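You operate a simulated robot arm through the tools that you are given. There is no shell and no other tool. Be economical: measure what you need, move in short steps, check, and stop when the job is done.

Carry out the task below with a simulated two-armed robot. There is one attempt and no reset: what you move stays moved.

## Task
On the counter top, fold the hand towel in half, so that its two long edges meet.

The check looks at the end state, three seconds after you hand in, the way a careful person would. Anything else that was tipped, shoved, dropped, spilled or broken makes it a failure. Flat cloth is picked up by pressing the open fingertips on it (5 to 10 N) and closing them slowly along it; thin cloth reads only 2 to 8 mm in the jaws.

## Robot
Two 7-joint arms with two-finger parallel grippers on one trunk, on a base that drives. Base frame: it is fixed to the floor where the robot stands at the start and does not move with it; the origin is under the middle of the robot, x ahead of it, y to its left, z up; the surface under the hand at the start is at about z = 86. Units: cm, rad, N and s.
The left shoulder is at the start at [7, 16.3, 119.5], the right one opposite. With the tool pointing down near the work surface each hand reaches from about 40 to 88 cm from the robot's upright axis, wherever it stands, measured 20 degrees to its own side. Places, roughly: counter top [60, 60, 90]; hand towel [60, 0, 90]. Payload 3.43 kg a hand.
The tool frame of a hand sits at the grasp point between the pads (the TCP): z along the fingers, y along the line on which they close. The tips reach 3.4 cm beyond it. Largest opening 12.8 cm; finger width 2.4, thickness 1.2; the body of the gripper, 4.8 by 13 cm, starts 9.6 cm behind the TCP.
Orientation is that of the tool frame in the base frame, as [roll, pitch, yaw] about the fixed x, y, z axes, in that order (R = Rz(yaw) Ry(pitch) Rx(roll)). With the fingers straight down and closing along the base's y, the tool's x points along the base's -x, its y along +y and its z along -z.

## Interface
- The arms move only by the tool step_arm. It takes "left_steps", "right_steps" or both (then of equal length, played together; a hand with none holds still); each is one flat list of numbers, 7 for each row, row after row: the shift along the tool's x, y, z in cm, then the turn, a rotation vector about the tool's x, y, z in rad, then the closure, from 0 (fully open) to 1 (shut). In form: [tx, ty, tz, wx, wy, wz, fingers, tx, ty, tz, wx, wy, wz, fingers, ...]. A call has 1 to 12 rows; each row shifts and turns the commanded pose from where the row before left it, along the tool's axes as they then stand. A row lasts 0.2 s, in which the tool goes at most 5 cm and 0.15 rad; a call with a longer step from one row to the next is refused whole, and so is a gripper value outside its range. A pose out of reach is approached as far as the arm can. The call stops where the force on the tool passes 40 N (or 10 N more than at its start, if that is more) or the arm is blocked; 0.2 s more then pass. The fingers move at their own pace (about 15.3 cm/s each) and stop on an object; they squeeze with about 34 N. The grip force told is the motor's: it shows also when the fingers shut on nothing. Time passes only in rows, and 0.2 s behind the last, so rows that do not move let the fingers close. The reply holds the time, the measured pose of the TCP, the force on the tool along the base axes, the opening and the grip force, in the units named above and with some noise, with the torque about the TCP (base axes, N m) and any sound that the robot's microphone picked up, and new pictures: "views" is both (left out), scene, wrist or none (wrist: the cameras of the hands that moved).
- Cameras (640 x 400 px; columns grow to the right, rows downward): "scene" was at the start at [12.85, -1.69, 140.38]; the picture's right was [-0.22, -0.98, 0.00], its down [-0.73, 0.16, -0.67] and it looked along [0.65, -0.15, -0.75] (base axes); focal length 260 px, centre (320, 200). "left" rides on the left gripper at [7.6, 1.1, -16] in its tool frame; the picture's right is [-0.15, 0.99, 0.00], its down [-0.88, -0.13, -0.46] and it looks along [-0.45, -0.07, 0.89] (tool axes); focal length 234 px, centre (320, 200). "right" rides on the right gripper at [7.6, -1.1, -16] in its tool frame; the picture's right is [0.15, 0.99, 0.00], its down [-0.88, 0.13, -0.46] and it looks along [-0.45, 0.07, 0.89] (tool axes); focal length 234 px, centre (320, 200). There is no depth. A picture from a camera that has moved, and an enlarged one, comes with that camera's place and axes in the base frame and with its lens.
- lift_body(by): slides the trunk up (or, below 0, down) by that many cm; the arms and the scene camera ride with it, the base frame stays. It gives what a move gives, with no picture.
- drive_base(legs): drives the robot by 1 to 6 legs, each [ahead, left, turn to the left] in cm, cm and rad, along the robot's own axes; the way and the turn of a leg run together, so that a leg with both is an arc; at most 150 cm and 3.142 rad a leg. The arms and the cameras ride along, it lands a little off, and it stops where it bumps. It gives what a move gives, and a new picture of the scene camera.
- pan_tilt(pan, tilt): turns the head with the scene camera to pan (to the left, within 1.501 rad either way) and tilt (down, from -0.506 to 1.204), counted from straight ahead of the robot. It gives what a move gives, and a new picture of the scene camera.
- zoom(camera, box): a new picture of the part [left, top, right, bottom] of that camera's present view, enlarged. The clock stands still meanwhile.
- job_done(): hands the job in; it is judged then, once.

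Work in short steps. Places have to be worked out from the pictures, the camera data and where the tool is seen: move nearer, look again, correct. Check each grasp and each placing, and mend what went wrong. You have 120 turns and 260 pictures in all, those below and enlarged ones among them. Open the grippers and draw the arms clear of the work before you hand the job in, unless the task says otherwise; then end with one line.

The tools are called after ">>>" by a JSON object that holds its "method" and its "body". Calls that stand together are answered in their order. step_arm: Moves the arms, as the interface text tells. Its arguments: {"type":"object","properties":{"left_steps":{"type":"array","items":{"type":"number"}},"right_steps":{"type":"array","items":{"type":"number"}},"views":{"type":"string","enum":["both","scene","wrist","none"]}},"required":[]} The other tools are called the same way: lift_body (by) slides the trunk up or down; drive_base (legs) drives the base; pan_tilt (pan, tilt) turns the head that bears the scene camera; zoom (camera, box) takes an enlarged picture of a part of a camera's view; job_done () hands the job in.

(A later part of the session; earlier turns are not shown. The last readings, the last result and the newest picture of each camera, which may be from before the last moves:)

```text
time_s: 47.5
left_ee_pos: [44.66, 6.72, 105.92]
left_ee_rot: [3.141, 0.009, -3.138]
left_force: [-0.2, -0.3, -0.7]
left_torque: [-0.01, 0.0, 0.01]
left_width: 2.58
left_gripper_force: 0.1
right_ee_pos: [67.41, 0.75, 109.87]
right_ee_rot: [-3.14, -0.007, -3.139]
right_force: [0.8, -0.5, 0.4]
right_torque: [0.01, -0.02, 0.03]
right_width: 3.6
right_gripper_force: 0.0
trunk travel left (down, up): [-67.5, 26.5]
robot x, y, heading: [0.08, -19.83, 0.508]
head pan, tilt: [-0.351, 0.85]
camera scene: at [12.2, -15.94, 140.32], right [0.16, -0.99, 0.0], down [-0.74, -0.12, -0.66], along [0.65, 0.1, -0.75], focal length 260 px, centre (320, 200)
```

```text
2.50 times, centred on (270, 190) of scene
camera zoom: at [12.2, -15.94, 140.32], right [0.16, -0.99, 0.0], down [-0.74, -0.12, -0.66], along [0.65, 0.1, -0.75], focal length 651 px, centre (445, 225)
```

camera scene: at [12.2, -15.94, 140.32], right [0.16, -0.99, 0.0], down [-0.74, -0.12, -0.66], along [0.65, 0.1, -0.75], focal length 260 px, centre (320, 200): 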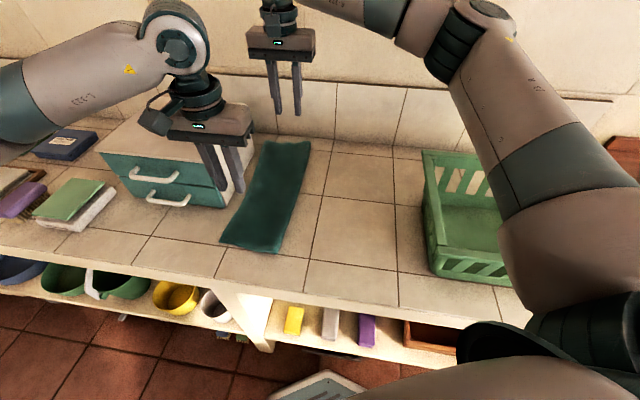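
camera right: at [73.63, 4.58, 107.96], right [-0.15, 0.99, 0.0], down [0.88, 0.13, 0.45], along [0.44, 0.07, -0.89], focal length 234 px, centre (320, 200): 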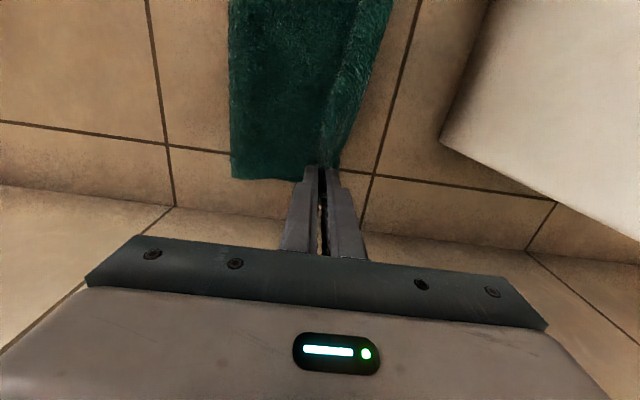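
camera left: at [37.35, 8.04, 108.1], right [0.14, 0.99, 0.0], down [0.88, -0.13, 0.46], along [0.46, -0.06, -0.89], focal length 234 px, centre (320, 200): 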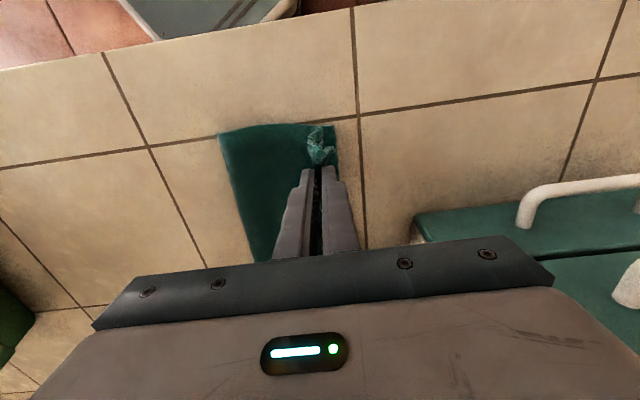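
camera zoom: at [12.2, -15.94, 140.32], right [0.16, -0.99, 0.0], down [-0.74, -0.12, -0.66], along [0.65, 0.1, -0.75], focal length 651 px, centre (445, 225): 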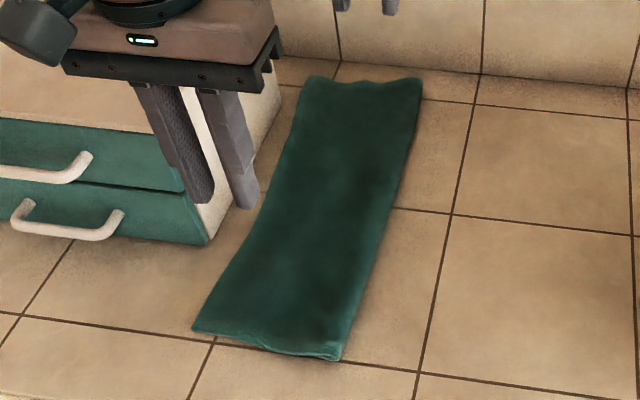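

The right arm is free again and the cloth lies flat with the upper layer overhanging about 5 cm. I shift the base about 9 cm to the left so the right arm has reach to spare.

>>> {"method": "drive_base", "body": {"legs": [[4.4, 7.9, 0]]}}

>>> {"method": "zoom", "body": {"camera": "scene", "box": [220, 120, 380, 270]}}

```text
time_s: 48.6
left_ee_pos: [44.68, 15.98, 105.88]
left_ee_rot: [3.141, 0.01, -3.137]
left_force: [0.0, -0.1, 0.1]
left_torque: [0.02, -0.01, -0.04]
left_width: 2.56
left_gripper_force: 0.0
right_ee_pos: [67.5, 9.69, 109.88]
right_ee_rot: [3.141, -0.011, -3.138]
right_force: [0.0, -0.2, 0.3]
right_torque: [-0.06, 0.0, 0.0]
right_width: 3.57
right_gripper_force: 0.0
trunk travel left (down, up): [-67.5, 26.5]
robot x, y, heading: [-0.53, -10.53, 0.509]
head pan, tilt: [-0.351, 0.85]
camera scene: at [12.22, -6.81, 140.31], right [0.16, -0.99, 0.0], down [-0.74, -0.12, -0.66], along [0.65, 0.1, -0.75], focal length 260 px, centre (320, 200)
```

scene: 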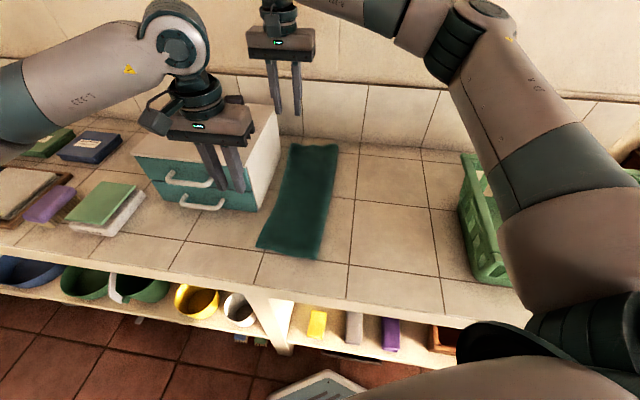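

```text
2.67 times, centred on (300, 195) of scene
camera zoom: at [12.22, -6.81, 140.31], right [0.16, -0.99, 0.0], down [-0.74, -0.12, -0.66], along [0.65, 0.1, -0.75], focal length 694 px, centre (373, 213)
```

zoom: 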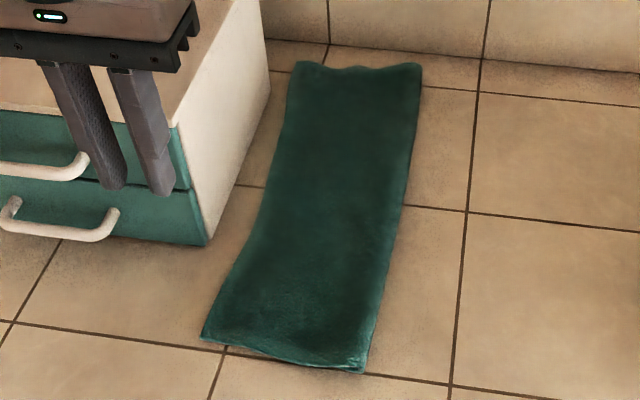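

The far part of the upper edge is now about 2 cm from the box, too tight for a vertical gripper. First I press on the overlapped region with both hands and drag the cloth −y. That either slides the upper layer back, which I want, or moves the towel away from the box. I position for it.

>>> {"method": "step_arm", "body": {"left_steps": [-1, -4, 0, 0, 0, 0, 0.7, -1, -4, 0, 0, 0, 0, 0.7, -1, -3, 0, 0, 0, 0, 0.7, -1.3, -2, 0, 0, 0, 0, 0.7, 0, 0, 4, 0, 0, 0, 0.7, 0, 0, 4, 0, 0, 0, 0.7, 0, 0, 3.5, 0, 0, 0, 0.7, 0, 0, 2, 0, 0, 0, 0.7], "right_steps": [-1.5, -1.7, 0, 0, 0, 0, 0.7, -1.5, -1.7, 0, 0, 0, 0, 0.7, -1.5, -1.7, 0, 0, 0, 0, 0.7, -1, -1.6, 3, 0, 0, 0, 0.7, 0, 0, 4.5, 0, 0, 0, 0.7, 0, 0, 4.5, 0, 0, 0, 0.7, 0, 0, 3.5, 0, 0, 0, 0.7, 0, 0, 2, 0, 0, 0, 0.7], "views": "wrist"}}

```text
time_s: 50.5
left_ee_pos: [48.99, 2.89, 92.34]
left_ee_rot: [-3.141, 0.008, -3.134]
left_force: [0.5, 0.7, -0.4]
left_torque: [0.0, 0.02, -0.05]
left_width: 3.84
left_gripper_force: 0.0
right_ee_pos: [73.18, 2.89, 92.33]
right_ee_rot: [-3.141, -0.011, -3.14]
right_force: [-0.7, 0.5, 0.5]
right_torque: [0.02, -0.02, 0.0]
right_width: 3.83
right_gripper_force: 0.0
trunk travel left (down, up): [-67.5, 26.5]
robot x, y, heading: [0.03, -10.23, 0.511]
head pan, tilt: [-0.351, 0.85]
camera right: at [65.73, 1.8, 108.23], right [-0.15, 0.99, 0.0], down [0.88, 0.13, 0.45], along [0.44, 0.07, -0.89], focal length 234 px, centre (320, 200)
camera left: at [41.37, 3.96, 108.25], right [0.14, 0.99, 0.0], down [0.88, -0.12, 0.46], along [0.46, -0.06, -0.89], focal length 234 px, centre (320, 200)
```

right: 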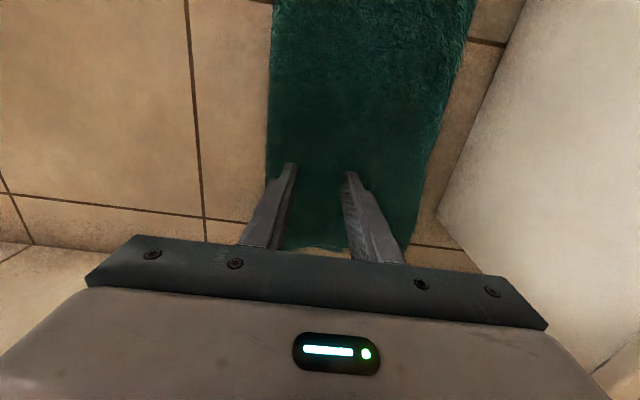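
left: 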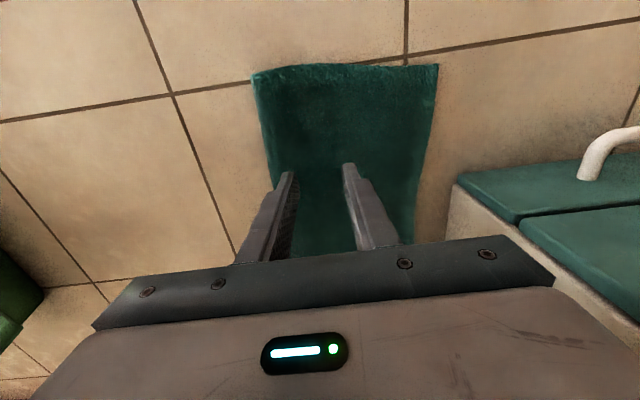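

>>> {"method": "step_arm", "body": {"left_steps": [0, 0, 1.2, 0, 0, 0, 0.7, 0, 0, 0.6, 0, 0, 0, 0.7, 0, 0, 0.2, 0, 0, 0, 0.7, 0, 0, 0, 0, 0, 0, 0.7], "right_steps": [0, 0, 1.2, 0, 0, 0, 0.7, 0, 0, 0.6, 0, 0, 0, 0.7, 0, 0, 0.2, 0, 0, 0, 0.7, 0, 0, 0, 0, 0, 0, 0.7], "views": "none"}}

```text
time_s: 51.5
left_ee_pos: [49.12, 2.79, 90.31]
left_ee_rot: [3.141, 0.009, -3.136]
left_force: [0.3, -0.9, 1.0]
left_torque: [-0.02, 0.0, 0.02]
left_width: 3.81
left_gripper_force: 0.0
right_ee_pos: [72.94, 2.84, 90.47]
right_ee_rot: [3.141, -0.01, -3.14]
right_force: [-0.5, 0.4, 0.7]
right_torque: [-0.03, -0.01, 0.0]
right_width: 3.84
right_gripper_force: 0.1
trunk travel left (down, up): [-67.5, 26.5]
robot x, y, heading: [-0.16, -10.59, 0.506]
head pan, tilt: [-0.351, 0.85]
```

I press about 0.3 cm further for a few newtons, then drag 4 cm in −y.

>>> {"method": "step_arm", "body": {"left_steps": [0, 0, 0.25, 0, 0, 0, 0.7, 0, 0, 0, 0, 0, 0, 0.7, 0, -0.6, 0, 0, 0, 0, 0.7, 0, -0.6, 0, 0, 0, 0, 0.7, 0, -0.6, 0, 0, 0, 0, 0.7, 0, -0.6, 0, 0, 0, 0, 0.7, 0, -0.6, 0, 0, 0, 0, 0.7, 0, -0.6, 0, 0, 0, 0, 0.7, 0, -0.4, 0, 0, 0, 0, 0.7], "right_steps": [0, 0, 0.35, 0, 0, 0, 0.7, 0, 0, 0, 0, 0, 0, 0.7, 0, -0.6, 0, 0, 0, 0, 0.7, 0, -0.6, 0, 0, 0, 0, 0.7, 0, -0.6, 0, 0, 0, 0, 0.7, 0, -0.6, 0, 0, 0, 0, 0.7, 0, -0.6, 0, 0, 0, 0, 0.7, 0, -0.6, 0, 0, 0, 0, 0.7, 0, -0.4, 0, 0, 0, 0, 0.7]}}

>>> {"method": "zoom", "body": {"camera": "scene", "box": [220, 120, 380, 270]}}

```text
time_s: 53.5
left_ee_pos: [49.19, -0.93, 90.18]
left_ee_rot: [3.14, 0.01, -3.137]
left_force: [-0.2, 1.7, 4.0]
left_torque: [0.04, 0.0, 0.0]
left_width: 3.81
left_gripper_force: 0.0
right_ee_pos: [72.84, -0.99, 90.12]
right_ee_rot: [-3.141, -0.008, -3.14]
right_force: [-0.2, 1.2, 5.0]
right_torque: [0.04, 0.0, 0.0]
right_width: 3.84
right_gripper_force: 0.0
trunk travel left (down, up): [-67.5, 26.5]
robot x, y, heading: [-0.13, -10.59, 0.51]
head pan, tilt: [-0.351, 0.85]
camera scene: at [12.13, -6.81, 140.32], right [0.16, -0.99, 0.0], down [-0.74, -0.12, -0.66], along [0.65, 0.1, -0.75], focal length 260 px, centre (320, 200)
camera right: at [65.37, -2.05, 106.05], right [-0.15, 0.99, 0.0], down [0.88, 0.13, 0.45], along [0.44, 0.07, -0.89], focal length 234 px, centre (320, 200)
camera left: at [41.46, 0.1, 106.03], right [0.14, 0.99, 0.0], down [0.88, -0.13, 0.46], along [0.46, -0.06, -0.89], focal length 234 px, centre (320, 200)
```

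scene: 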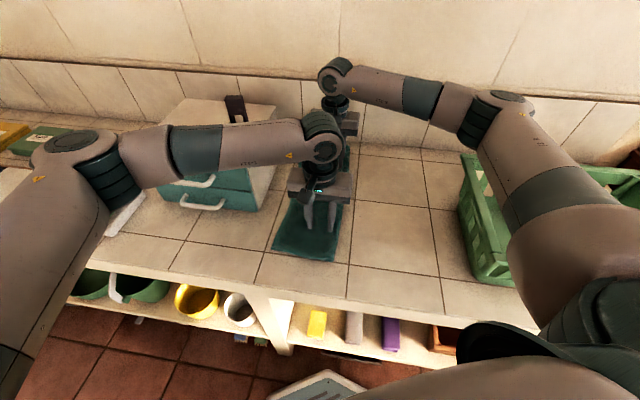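
right: 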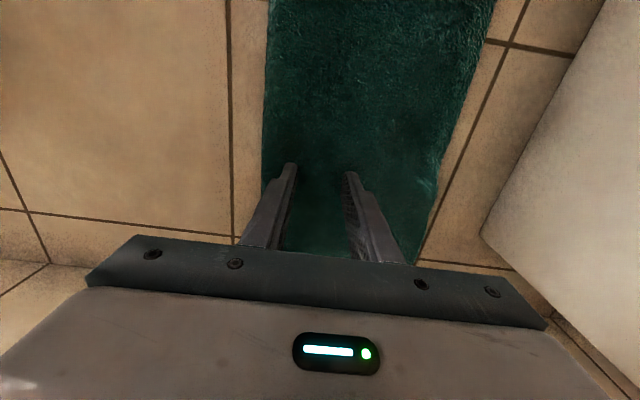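
left: 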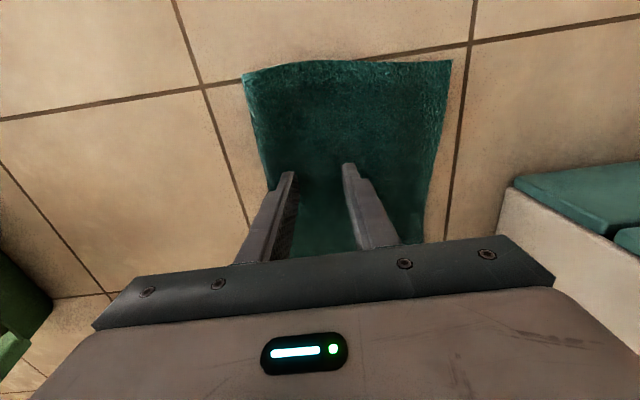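

```text
2.67 times, centred on (300, 195) of scene
camera zoom: at [12.13, -6.81, 140.32], right [0.16, -0.99, 0.0], down [-0.74, -0.12, -0.66], along [0.65, 0.1, -0.75], focal length 694 px, centre (373, 213)
```

zoom: 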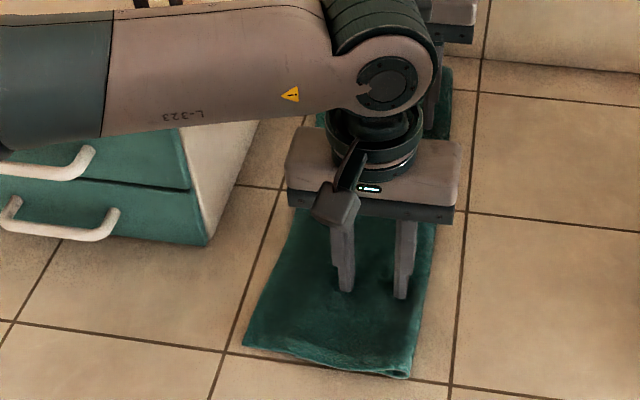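

The stack moved about 4 cm away from the box as a unit. I lift both hands and check the edges.

>>> {"method": "step_arm", "body": {"left_steps": [0, 0, -2, 0, 0, 0, 0.7, 0, 0, -4, 0, 0, 0, 0.7, 0, 0, -4, 0, 0, 0, 0.7, 0, 0, -2, 0, 0, 0, 0.7, 3, 4, 0, 0, 0, 0, 0.72, 1, 4, 0, 0, 0, 0, 0.72, 0, 4, 0, 0, 0, 0, 0.72], "right_steps": [0, 0, -2, 0, 0, 0, 0.7, 0, 0, -4, 0, 0, 0, 0.7, 0, 0, -4, 0, 0, 0, 0.7, 0, 0, -2, 0, 0, 0, 0.7, -1.5, 2, 0, 0, 0, 0, 0.72, -1.5, 2, 0, 0, 0, 0, 0.72, -1.5, 2, 0, 0, 0, 0, 0.72]}}

>>> {"method": "zoom", "body": {"camera": "scene", "box": [220, 120, 380, 270]}}

```text
time_s: 55.0
left_ee_pos: [45.12, 11.26, 102.08]
left_ee_rot: [-3.14, 0.008, -3.137]
left_force: [0.3, -0.1, 0.1]
left_torque: [-0.03, 0.0, 0.0]
left_width: 3.57
left_gripper_force: 0.1
right_ee_pos: [77.42, 4.99, 101.91]
right_ee_rot: [-3.138, -0.01, -3.138]
right_force: [0.1, -0.5, 0.1]
right_torque: [-0.07, -0.02, 0.02]
right_width: 3.59
right_gripper_force: 0.1
trunk travel left (down, up): [-67.5, 26.5]
robot x, y, heading: [0.23, -10.63, 0.511]
head pan, tilt: [-0.351, 0.85]
camera scene: at [12.19, -6.56, 140.3], right [0.16, -0.99, 0.0], down [-0.74, -0.12, -0.66], along [0.65, 0.1, -0.75], focal length 260 px, centre (320, 200)
camera right: at [70.09, 4.11, 117.86], right [-0.15, 0.99, 0.0], down [0.89, 0.13, 0.45], along [0.44, 0.06, -0.9], focal length 234 px, centre (320, 200)
camera left: at [37.47, 12.37, 117.97], right [0.14, 0.99, 0.0], down [0.88, -0.13, 0.46], along [0.46, -0.07, -0.89], focal length 234 px, centre (320, 200)
```

scene: 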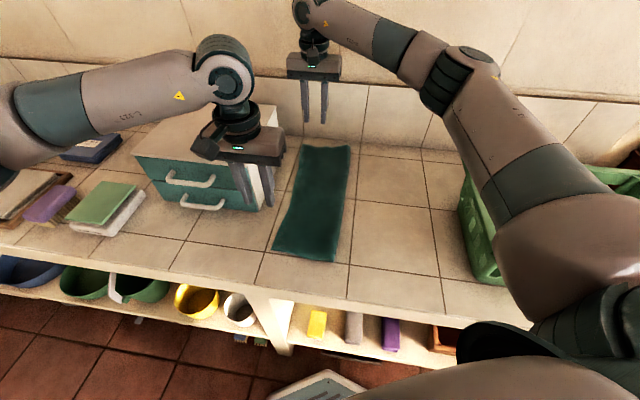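
right: 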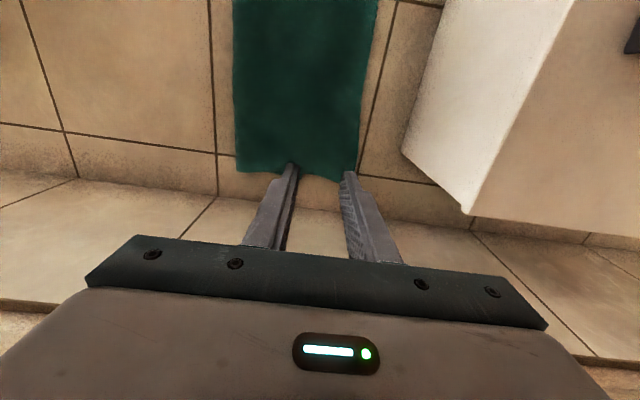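
left: 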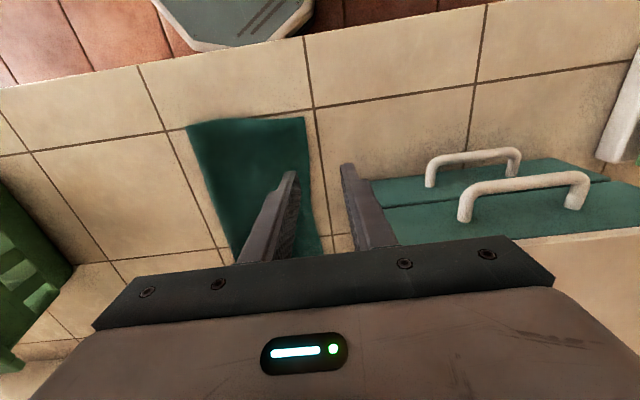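

```text
2.67 times, centred on (300, 195) of scene
camera zoom: at [12.19, -6.56, 140.3], right [0.16, -0.99, 0.0], down [-0.74, -0.12, -0.66], along [0.65, 0.1, -0.75], focal length 694 px, centre (373, 213)
```

zoom: 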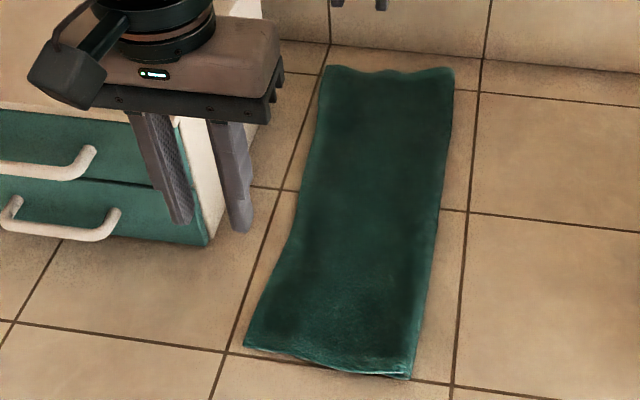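

The upper edge is now at y≈9.5 near and 10.7 far, clear of the box. I position both hands on that edge to pinch it again.

>>> {"method": "step_arm", "body": {"left_steps": [0, -1.5, 0, 0, 0, 0, 0.72, 0, -1.6, 2, 0, 0, 0, 0.72, 0, 0, 4, 0, 0, 0, 0.72, 0, 0, 4, 0, 0, 0, 0.72, 0, 0, 1, 0, 0, 0, 0.72, 0, 0, 0.5, 0, 0, 0, 0.72, 0, 0, 0.4, 0, 0, 0, 0.72, 0, 0, 0, 0, 0, 0, 0.72], "right_steps": [-0.7, 2.1, 0, 0, 0, 0, 0.72, -0.7, 2.1, 2, 0, 0, 0, 0.72, 0, 0, 4, 0, 0, 0, 0.72, 0, 0, 4, 0, 0, 0, 0.72, 0, 0, 1, 0, 0, 0, 0.72, 0, 0, 0.5, 0, 0, 0, 0.72, 0, 0, 0.3, 0, 0, 0, 0.72, 0, 0, 0, 0, 0, 0, 0.72], "views": "wrist"}}

```text
time_s: 56.9
left_ee_pos: [45.19, 7.85, 90.26]
left_ee_rot: [3.141, 0.009, -3.135]
left_force: [-0.6, -0.8, 0.9]
left_torque: [0.0, 0.0, 0.01]
left_width: 3.58
left_gripper_force: 0.0
right_ee_pos: [78.6, 9.25, 90.04]
right_ee_rot: [3.142, -0.01, -3.14]
right_force: [-0.2, -0.1, 0.1]
right_torque: [-0.01, -0.02, -0.02]
right_width: 3.59
right_gripper_force: 0.1
trunk travel left (down, up): [-67.5, 26.5]
robot x, y, heading: [-0.04, -10.4, 0.508]
head pan, tilt: [-0.351, 0.85]
camera right: at [71.25, 8.13, 105.98], right [-0.15, 0.99, 0.0], down [0.88, 0.13, 0.45], along [0.44, 0.07, -0.89], focal length 234 px, centre (320, 200)
camera left: at [37.48, 8.93, 106.19], right [0.14, 0.99, 0.0], down [0.88, -0.13, 0.46], along [0.46, -0.06, -0.89], focal length 234 px, centre (320, 200)
```

right: 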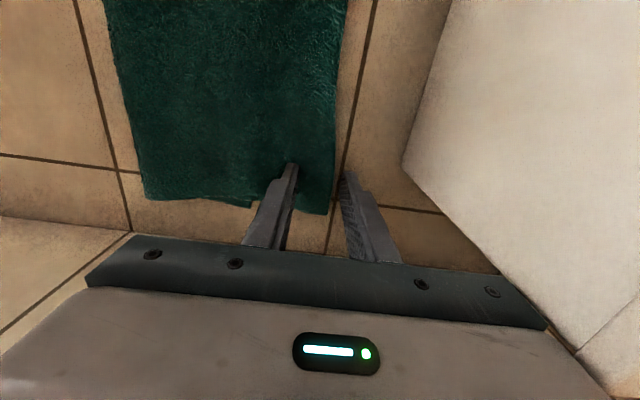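
left: 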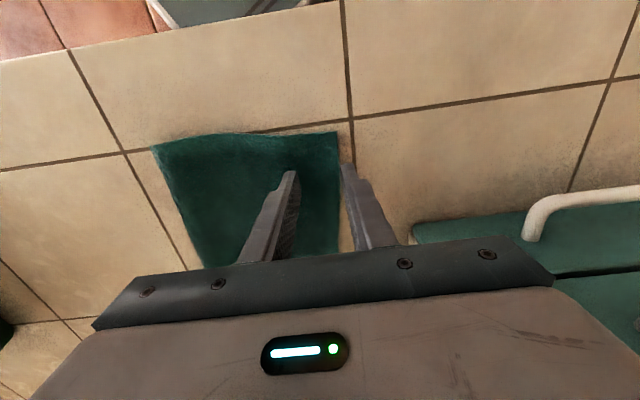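

>>> {"method": "step_arm", "body": {"left_steps": [0, 0, 0.2, 0, 0, 0, 0.72, 0, 0, 0.2, 0, 0, 0, 0.72, 0, 0, 0.1, 0, 0, 0, 0.72, 0, 0, 0, 0, 0, 0, 0.72], "right_steps": [0, -0.4, 0, 0, 0, 0, 0.72, 0, 0, 0.2, 0, 0, 0, 0.72, 0, 0, 0.15, 0, 0, 0, 0.72, 0, 0, 0, 0, 0, 0, 0.72], "views": "none"}}

```text
time_s: 57.9
left_ee_pos: [45.16, 7.83, 89.75]
left_ee_rot: [3.141, 0.01, -3.135]
left_force: [1.8, 0.9, 11.2]
left_torque: [-0.28, -0.07, 0.06]
left_width: 3.52
left_gripper_force: 0.0
right_ee_pos: [78.65, 8.94, 89.91]
right_ee_rot: [3.141, -0.011, -3.14]
right_force: [-0.5, -0.2, 0.2]
right_torque: [0.0, 0.02, -0.05]
right_width: 3.56
right_gripper_force: 0.3
trunk travel left (down, up): [-67.5, 26.5]
robot x, y, heading: [0.38, -10.6, 0.509]
head pan, tilt: [-0.351, 0.85]
```

Left is good at 11 N. I press the right down a bit more.

>>> {"method": "step_arm", "body": {"right_steps": [0, 0, 0.15, 0, 0, 0, 0.72, 0, 0, 0.12, 0, 0, 0, 0.72, 0, 0, 0, 0, 0, 0, 0.72], "views": "none"}}

```text
time_s: 58.6
left_ee_pos: [45.19, 7.76, 89.9]
left_ee_rot: [3.142, 0.008, -3.137]
left_force: [3.2, 0.9, 14.3]
left_torque: [-0.32, -0.09, 0.1]
left_width: 3.52
left_gripper_force: 0.0
right_ee_pos: [78.66, 8.77, 89.81]
right_ee_rot: [-3.141, -0.009, -3.141]
right_force: [1.9, 0.7, 7.4]
right_torque: [-0.13, -0.05, 0.02]
right_width: 3.56
right_gripper_force: 0.2
trunk travel left (down, up): [-67.5, 26.5]
robot x, y, heading: [0.12, -10.58, 0.508]
head pan, tilt: [-0.351, 0.85]
```

Both are in range, so I close slowly.

>>> {"method": "step_arm", "body": {"left_steps": [0, 0, -0.03, 0, 0, 0, 0.75, 0, 0, 0, 0, 0, 0, 0.78, 0, 0, 0, 0, 0, 0, 0.81, 0, 0, 0, 0, 0, 0, 0.84, 0, 0, 0, 0, 0, 0, 0.87, 0, 0, 0, 0, 0, 0, 0.9, 0, 0, 0, 0, 0, 0, 0.93, 0, 0, 0, 0, 0, 0, 0.96, 0, 0, 0, 0, 0, 0, 1, 0, 0, 0, 0, 0, 0, 1], "right_steps": [0, 0, 0.03, 0, 0, 0, 0.75, 0, 0, 0, 0, 0, 0, 0.78, 0, 0, 0, 0, 0, 0, 0.81, 0, 0, 0, 0, 0, 0, 0.84, 0, 0, 0, 0, 0, 0, 0.87, 0, 0, 0, 0, 0, 0, 0.9, 0, 0, 0, 0, 0, 0, 0.93, 0, 0, 0, 0, 0, 0, 0.96, 0, 0, 0, 0, 0, 0, 1, 0, 0, 0, 0, 0, 0, 1], "views": "wrist"}}

```text
time_s: 60.9
left_ee_pos: [45.06, 7.71, 89.86]
left_ee_rot: [3.138, 0.011, -3.138]
left_force: [0.1, -3.2, 10.4]
left_torque: [-0.23, 0.01, 0.01]
left_width: 0.47
left_gripper_force: 34.0
right_ee_pos: [78.54, 8.72, 89.75]
right_ee_rot: [3.141, -0.008, -3.141]
right_force: [0.4, -2.4, 10.6]
right_torque: [-0.16, 0.02, 0.02]
right_width: 0.48
right_gripper_force: 34.1
trunk travel left (down, up): [-67.5, 26.5]
robot x, y, heading: [0.08, -10.16, 0.505]
head pan, tilt: [-0.351, 0.85]
camera right: at [71.17, 7.61, 105.61], right [-0.15, 0.99, 0.0], down [0.88, 0.13, 0.45], along [0.44, 0.07, -0.89], focal length 234 px, centre (320, 200)
camera left: at [37.27, 8.77, 105.72], right [0.14, 0.99, 0.0], down [0.88, -0.13, 0.46], along [0.46, -0.06, -0.89], focal length 234 px, centre (320, 200)
```

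right: 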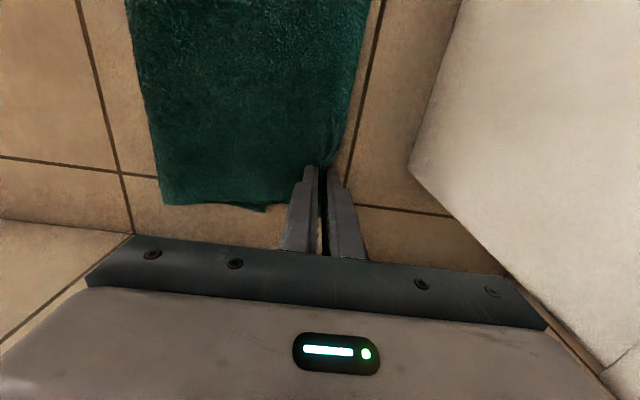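
left: 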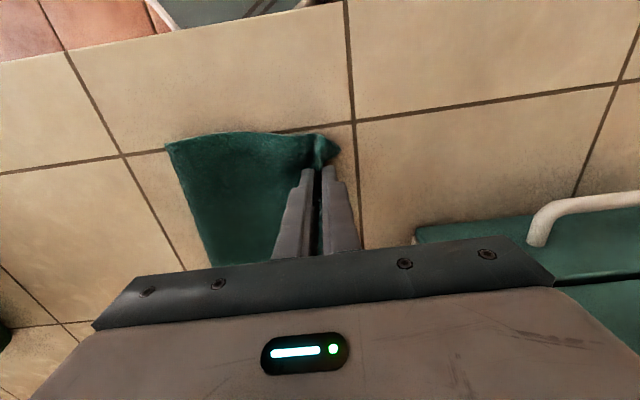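

Both hold. I lift and swing back −y in a first part, watching the reach.

>>> {"method": "step_arm", "body": {"left_steps": [0, 0, -1.5, 0, 0, 0, 1, 0, -0.5, -2, 0, 0, 0, 1, 0, -1, -2, 0, 0, 0, 1, 0, -1.5, -1.5, 0, 0, 0, 1, 0, -2, -1, 0, 0, 0, 1, 0, -2, -1, 0, 0, 0, 1, 0, -2, -0.5, 0, 0, 0, 1], "right_steps": [0, 0, -1.5, 0, 0, 0, 1, 0, -0.5, -2, 0, 0, 0, 1, 0, -1, -2, 0, 0, 0, 1, 0, -1.5, -1.5, 0, 0, 0, 1, 0, -2, -1, 0, 0, 0, 1, 0, -2, -1, 0, 0, 0, 1, 0, -2, -0.5, 0, 0, 0, 1]}}

```text
time_s: 62.5
left_ee_pos: [45.3, -1.28, 99.57]
left_ee_rot: [3.14, 0.008, -3.133]
left_force: [0.7, -0.6, -0.5]
left_torque: [-0.01, -0.04, -0.02]
left_width: 0.45
left_gripper_force: 34.2
right_ee_pos: [78.88, -0.38, 99.14]
right_ee_rot: [-3.142, -0.011, -3.14]
right_force: [-0.2, -0.7, -0.8]
right_torque: [0.0, 0.01, 0.02]
right_width: 0.47
right_gripper_force: 33.7
trunk travel left (down, up): [-67.5, 26.5]
robot x, y, heading: [-0.15, -10.69, 0.514]
head pan, tilt: [-0.351, 0.85]
camera scene: at [12.23, -7.01, 140.31], right [0.16, -0.99, 0.0], down [-0.74, -0.12, -0.66], along [0.65, 0.11, -0.75], focal length 260 px, centre (320, 200)
camera right: at [71.48, -1.37, 114.99], right [-0.15, 0.99, 0.0], down [0.89, 0.13, 0.45], along [0.44, 0.07, -0.89], focal length 234 px, centre (320, 200)
camera left: at [37.51, -0.27, 115.32], right [0.14, 0.99, 0.0], down [0.88, -0.13, 0.46], along [0.46, -0.06, -0.89], focal length 234 px, centre (320, 200)
```

scene: 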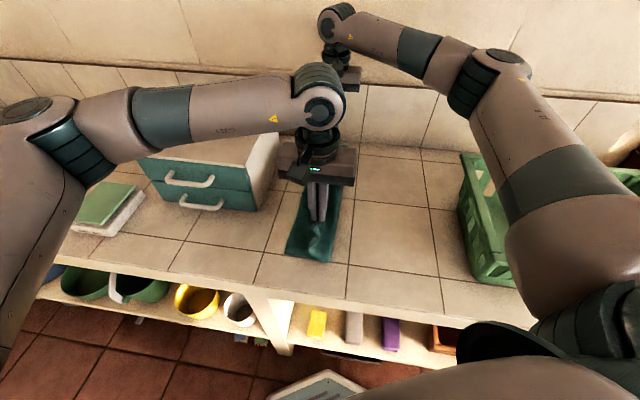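
right: 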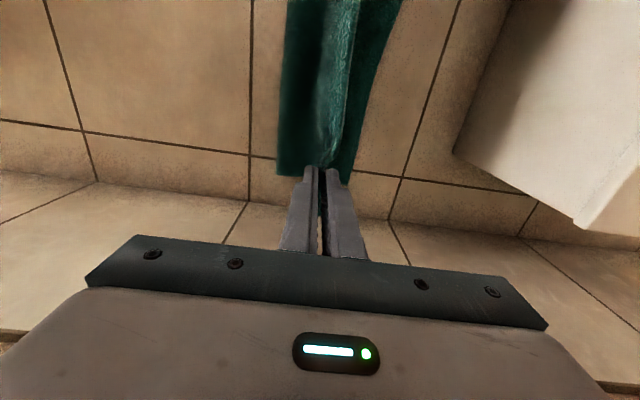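
left: 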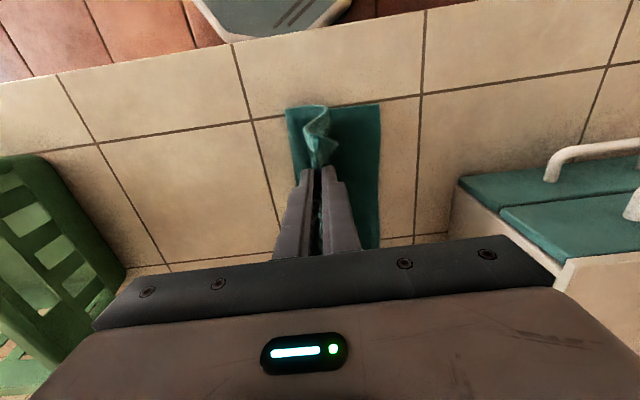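

Reach is fine this time. The bottom edge reads y≈6.4 near and 3.8 far, so the fold should be at about −6.6 near and −9.2 far. I continue back to just past those lines so the upper layer hangs vertical.

>>> {"method": "step_arm", "body": {"left_steps": [0, -1.2, -0.3, 0, 0, 0, 1, 0, -1.2, -0.3, 0, 0, 0, 1, 0, -1.2, -0.2, 0, 0, 0, 1, 0, -1.3, 0, 0, 0, 0, 1, 0, -1.3, 0, 0, 0, 0, 1, 0, -1, 0, 0, 0, 0, 1, 0, 0, 0, 0, 0, 0, 1], "right_steps": [0, -1.7, -0.3, 0, 0, 0, 1, 0, -1.7, -0.3, 0, 0, 0, 1, 0, -1.7, -0.4, 0, 0, 0, 1, 0, -1.7, -0.3, 0, 0, 0, 1, 0, -1.7, 0, 0, 0, 0, 1, 0, -1.3, 0, 0, 0, 0, 1, 0, 0, 0, 0, 0, 0, 1]}}

>>> {"method": "zoom", "body": {"camera": "scene", "box": [240, 120, 400, 270]}}

```text
time_s: 64.0
left_ee_pos: [45.31, -8.37, 100.11]
left_ee_rot: [-3.141, 0.008, -3.134]
left_force: [-0.4, 0.5, -0.7]
left_torque: [-0.03, -0.01, 0.02]
left_width: 0.47
left_gripper_force: 34.1
right_ee_pos: [78.77, -9.69, 100.26]
right_ee_rot: [-3.14, -0.011, -3.14]
right_force: [0.2, 0.0, -0.8]
right_torque: [0.0, 0.01, 0.01]
right_width: 0.49
right_gripper_force: 34.0
trunk travel left (down, up): [-67.5, 26.5]
robot x, y, heading: [-0.37, -10.38, 0.509]
head pan, tilt: [-0.351, 0.85]
camera scene: at [12.22, -6.77, 140.31], right [0.16, -0.99, 0.0], down [-0.74, -0.12, -0.66], along [0.65, 0.1, -0.75], focal length 260 px, centre (320, 200)
camera right: at [71.44, -10.82, 116.25], right [-0.15, 0.99, 0.0], down [0.88, 0.13, 0.45], along [0.44, 0.07, -0.89], focal length 234 px, centre (320, 200)
camera left: at [37.51, -7.09, 115.96], right [0.14, 0.99, 0.0], down [0.88, -0.13, 0.46], along [0.46, -0.06, -0.89], focal length 234 px, centre (320, 200)
```

scene: 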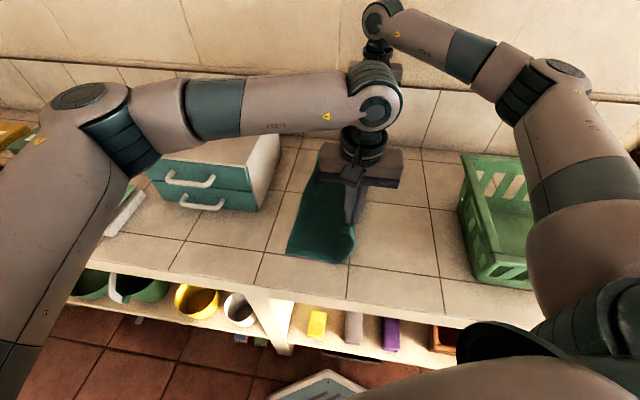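
right: 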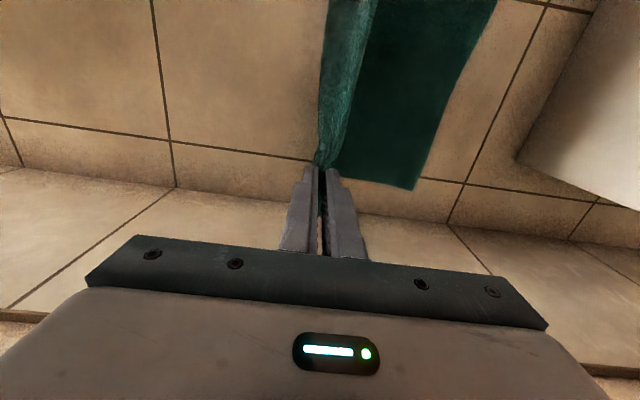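
left: 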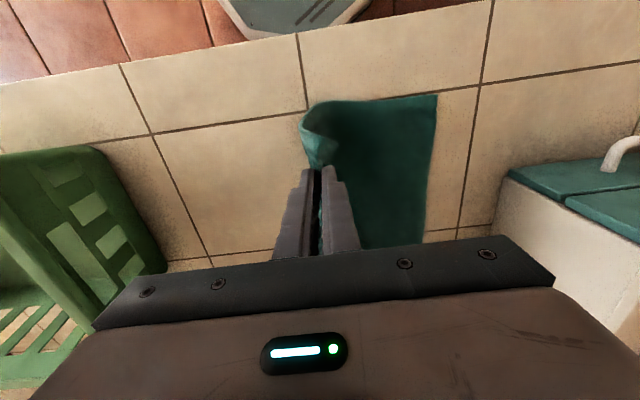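

```text
2.67 times, centred on (320, 195) of scene
camera zoom: at [12.22, -6.77, 140.31], right [0.16, -0.99, 0.0], down [-0.74, -0.12, -0.66], along [0.65, 0.1, -0.75], focal length 694 px, centre (320, 213)
```

zoom: 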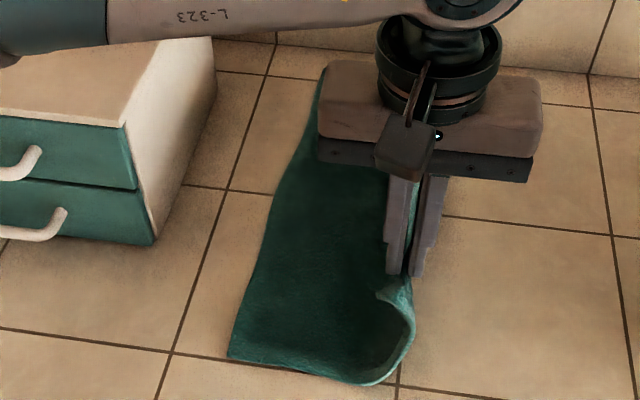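

Now the bottom layer is fully exposed, with edges y≈5.9 near and 4.3 far, and the cloth rises at y≈−7. I lay the upper edge down along a tighter arc, kept inside the cloth's length so the bottom isn't pulled.

>>> {"method": "step_arm", "body": {"left_steps": [0, 2.2, 0.2, 0, 0, 0, 1, 0, 2.2, 0.3, 0, 0, 0, 1, 0, 2, 1.1, 0, 0, 0, 1, 0, 2, 1.2, 0, 0, 0, 1, 0, 1.3, 1.7, 0, 0, 0, 1, 0, 1.2, 1.7, 0, 0, 0, 1, 0, 0.7, 1.5, 0, 0, 0, 1, 0, 0.6, 1.5, 0, 0, 0, 1], "right_steps": [0, 1.9, 0.3, 0, 0, 0, 1, 0, 1.8, 0.3, 0, 0, 0, 1, 0, 2, 1.1, 0, 0, 0, 1, 0, 2, 1.2, 0, 0, 0, 1, 0, 1.3, 1.7, 0, 0, 0, 1, 0, 1.2, 1.7, 0, 0, 0, 1, 0, 0.7, 1.6, 0, 0, 0, 1, 0, 0.6, 1.5, 0, 0, 0, 1]}}

>>> {"method": "zoom", "body": {"camera": "scene", "box": [240, 120, 400, 270]}}

```text
time_s: 65.8
left_ee_pos: [45.26, 3.96, 90.8]
left_ee_rot: [-3.141, 0.008, -3.138]
left_force: [1.1, 0.2, 0.5]
left_torque: [-0.04, -0.03, 0.0]
left_width: 0.48
left_gripper_force: 34.2
right_ee_pos: [78.99, 1.54, 90.99]
right_ee_rot: [-3.14, -0.011, -3.141]
right_force: [-1.1, -0.2, -0.3]
right_torque: [-0.02, 0.04, 0.04]
right_width: 0.47
right_gripper_force: 33.9
trunk travel left (down, up): [-67.5, 26.5]
robot x, y, heading: [0.27, -10.24, 0.506]
head pan, tilt: [-0.351, 0.85]
camera scene: at [12.27, -6.76, 140.31], right [0.16, -0.99, 0.0], down [-0.74, -0.12, -0.66], along [0.65, 0.1, -0.75], focal length 260 px, centre (320, 200)
camera right: at [71.59, 0.44, 106.92], right [-0.15, 0.99, 0.0], down [0.88, 0.13, 0.45], along [0.44, 0.07, -0.89], focal length 234 px, centre (320, 200)
camera left: at [37.34, 5.05, 106.75], right [0.14, 0.99, 0.0], down [0.88, -0.12, 0.46], along [0.46, -0.06, -0.89], focal length 234 px, centre (320, 200)
```

scene: 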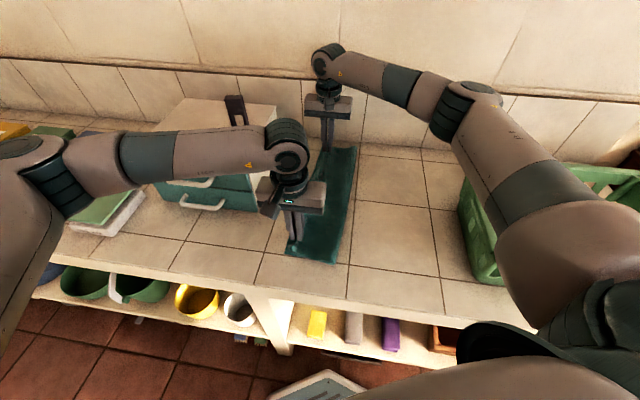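
right: 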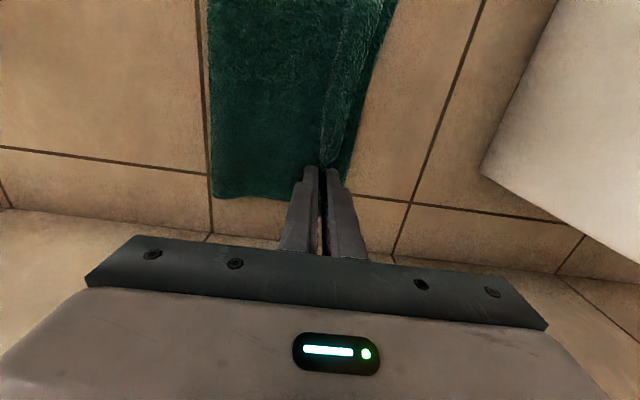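
left: 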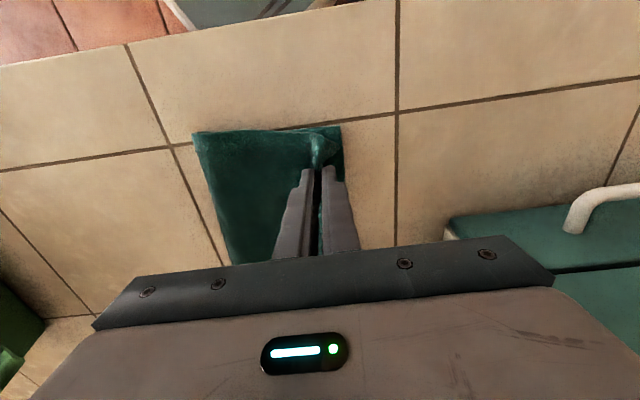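

```text
2.67 times, centred on (320, 195) of scene
camera zoom: at [12.27, -6.76, 140.31], right [0.16, -0.99, 0.0], down [-0.74, -0.12, -0.66], along [0.65, 0.1, -0.75], focal length 694 px, centre (320, 213)
```

zoom: 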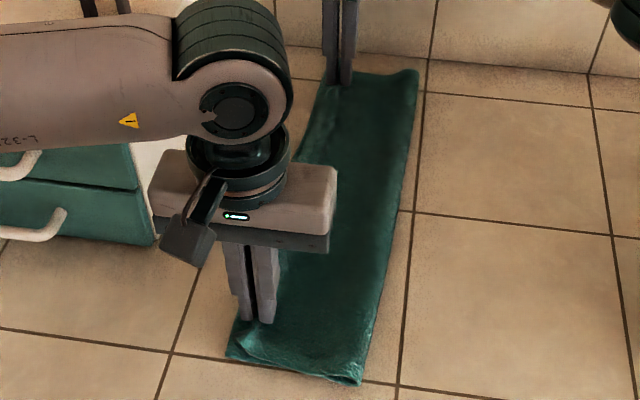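

The bottom edge stayed put and the fold is at about −6 near and −8.2 far, close to the middle. I lower slightly, ease 0.7 cm −y, and release.

>>> {"method": "step_arm", "body": {"left_steps": [0, -0.4, 0.2, 0, 0, 0, 1, 0, -0.3, 0.2, 0, 0, 0, 1, 0, 0, 0, 0, 0, 0, 0.95, 0, 0, 0, 0, 0, 0, 0.9, 0, 0, 0, 0, 0, 0, 0.84, 0, 0, -1, 0, 0, 0, 0.82, 0, 0, -2, 0, 0, 0, 0.8, 0, 0, -4, 0, 0, 0, 0.8, 0, 0, -4, 0, 0, 0, 0.8, 3, 3, -1, 0, 0, 0, 0.8, 3, 3, 0, 0, 0, 0, 0.8], "right_steps": [0, -0.4, 0.3, 0, 0, 0, 1, 0, -0.3, 0.2, 0, 0, 0, 1, 0, 0, 0, 0, 0, 0, 0.95, 0, 0, 0, 0, 0, 0, 0.9, 0, 0, 0, 0, 0, 0, 0.84, 0, 0, -1, 0, 0, 0, 0.82, 0, 0, -2, 0, 0, 0, 0.8, 0, 0, -4, 0, 0, 0, 0.8, 0, 0, -4, 0, 0, 0, 0.8, 0, 0, -1, 0, 0, 0, 0.8, 0, 0, 0, 0, 0, 0, 0.8]}}

>>> {"method": "zoom", "body": {"camera": "scene", "box": [240, 120, 400, 270]}}

```text
time_s: 68.2
left_ee_pos: [38.96, 9.36, 102.37]
left_ee_rot: [-3.14, 0.012, -3.136]
left_force: [-0.3, 0.1, -0.7]
left_torque: [0.0, 0.01, 0.0]
left_width: 2.57
left_gripper_force: 0.1
right_ee_pos: [78.85, 0.89, 102.54]
right_ee_rot: [-3.14, -0.009, -3.141]
right_force: [0.7, 0.8, -0.3]
right_torque: [-0.04, -0.03, 0.01]
right_width: 2.57
right_gripper_force: 0.2
trunk travel left (down, up): [-67.5, 26.5]
robot x, y, heading: [0.1, -10.25, 0.51]
head pan, tilt: [-0.351, 0.85]
camera scene: at [12.1, -6.71, 140.32], right [0.16, -0.99, 0.0], down [-0.74, -0.12, -0.66], along [0.65, 0.1, -0.75], focal length 260 px, centre (320, 200)
camera right: at [71.41, -0.22, 118.51], right [-0.15, 0.99, 0.0], down [0.88, 0.13, 0.45], along [0.44, 0.07, -0.89], focal length 234 px, centre (320, 200)
camera left: at [31.24, 10.49, 118.34], right [0.14, 0.99, 0.0], down [0.88, -0.12, 0.46], along [0.46, -0.06, -0.89], focal length 234 px, centre (320, 200)
```

scene: 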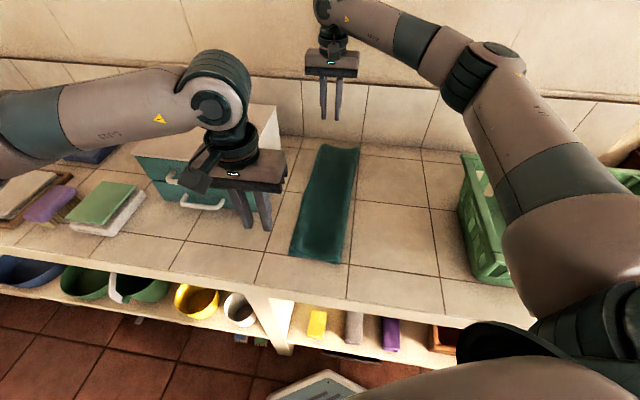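
right: 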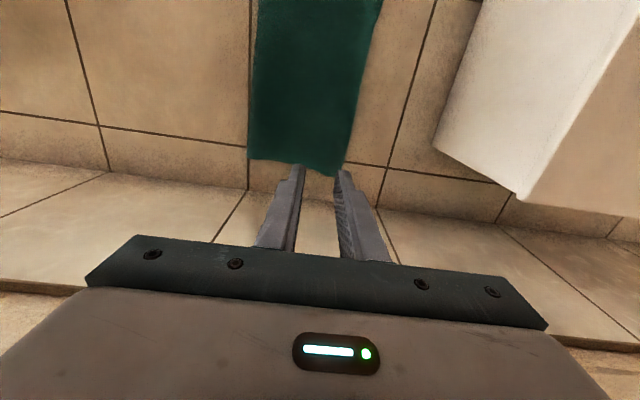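
left: 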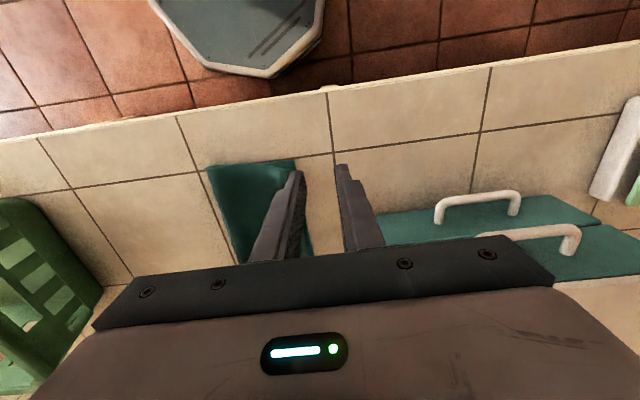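

```text
2.67 times, centred on (320, 195) of scene
camera zoom: at [12.1, -6.71, 140.32], right [0.16, -0.99, 0.0], down [-0.74, -0.12, -0.66], along [0.65, 0.1, -0.75], focal length 694 px, centre (320, 213)
```

zoom: 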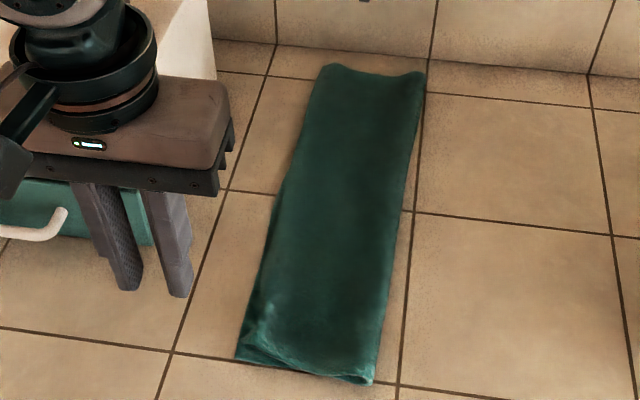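

Very close now. I zoom in on both ends to compare the layers' edges.

>>> {"method": "zoom", "body": {"camera": "scene", "box": [280, 200, 370, 270]}}

>>> {"method": "zoom", "body": {"camera": "scene", "box": [295, 135, 375, 205]}}

>>> {"method": "zoom", "body": {"camera": "right", "box": [220, 0, 420, 190]}}

```text
5.71 times, centred on (325, 235) of scene
camera zoom: at [12.1, -6.71, 140.32], right [0.16, -0.99, 0.0], down [-0.74, -0.12, -0.66], along [0.65, 0.1, -0.75], focal length 1488 px, centre (291, 0)
```

zoom: 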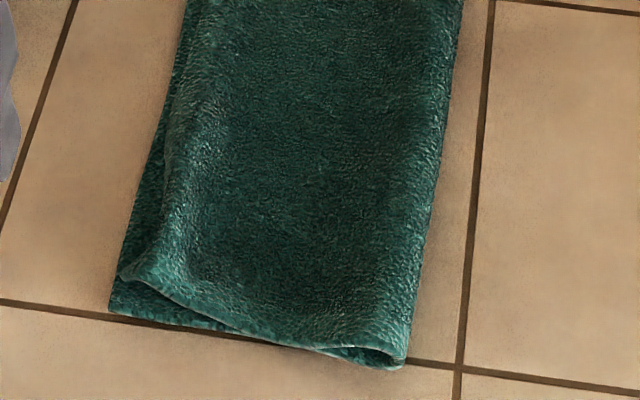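

```text
5.71 times, centred on (335, 170) of scene
camera zoom: at [12.1, -6.71, 140.32], right [0.16, -0.99, 0.0], down [-0.74, -0.12, -0.66], along [0.65, 0.1, -0.75], focal length 1488 px, centre (234, 371)
```

zoom: 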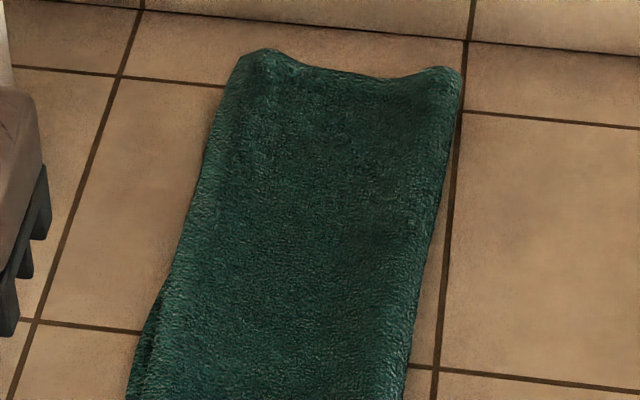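

```text
2.11 times, centred on (320, 95) of right
camera zoom: at [71.41, -0.22, 118.51], right [-0.15, 0.99, 0.0], down [0.88, 0.13, 0.45], along [0.44, 0.07, -0.89], focal length 493 px, centre (320, 421)
```

zoom: 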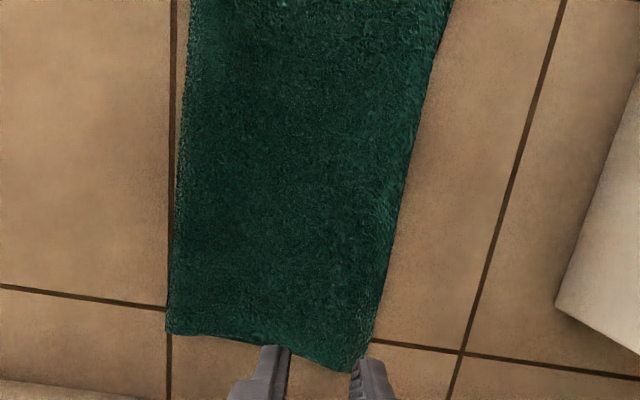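

The far end matches within a few mm: upper edge 4.4 against bottom 4.3, width 13.1. The near end's upper edge sits 0.5–0.8 cm inside with a little slack, so I'll pat it with the left hand and spread it slightly outward.

>>> {"method": "step_arm", "body": {"left_steps": [-2, -2.5, 0, 0, 0, 0, 0.85, -2, -2.5, 0, 0, 0, 0, 0.85, -2, -2.2, 0, 0, 0, 0, 0.85, 0, 0, 4, 0, 0, 0, 0.85, 0, 0, 4, 0, 0, 0, 0.85, 0, 0, 3, 0, 0, 0, 0.85, 0, 0, 0.6, 0, 0, 0, 0.85, 0, 0, 0.4, 0, 0, 0, 0.85, 0, 0, 0, 0, 0, 0, 0.85], "views": "wrist"}}

```text
time_s: 70.2
left_ee_pos: [45.46, 2.05, 90.63]
left_ee_rot: [3.14, 0.008, -3.136]
left_force: [0.8, -0.6, -0.1]
left_torque: [0.01, -0.01, 0.04]
left_width: 1.91
left_gripper_force: 0.2
right_ee_pos: [78.94, 0.84, 102.52]
right_ee_rot: [-3.141, -0.009, -3.14]
right_force: [-1.4, -0.3, 0.3]
right_torque: [0.01, -0.02, 0.03]
right_width: 2.58
right_gripper_force: 0.2
trunk travel left (down, up): [-67.5, 26.5]
robot x, y, heading: [-0.46, -10.49, 0.51]
head pan, tilt: [-0.351, 0.85]
camera left: at [37.67, 3.12, 106.55], right [0.14, 0.99, 0.0], down [0.88, -0.13, 0.46], along [0.46, -0.06, -0.89], focal length 234 px, centre (320, 200)
```

left: 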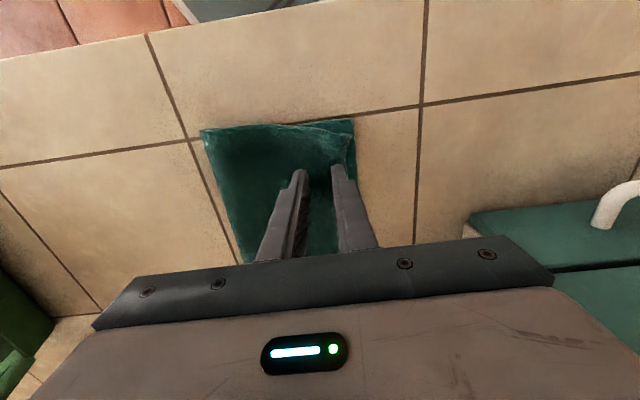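

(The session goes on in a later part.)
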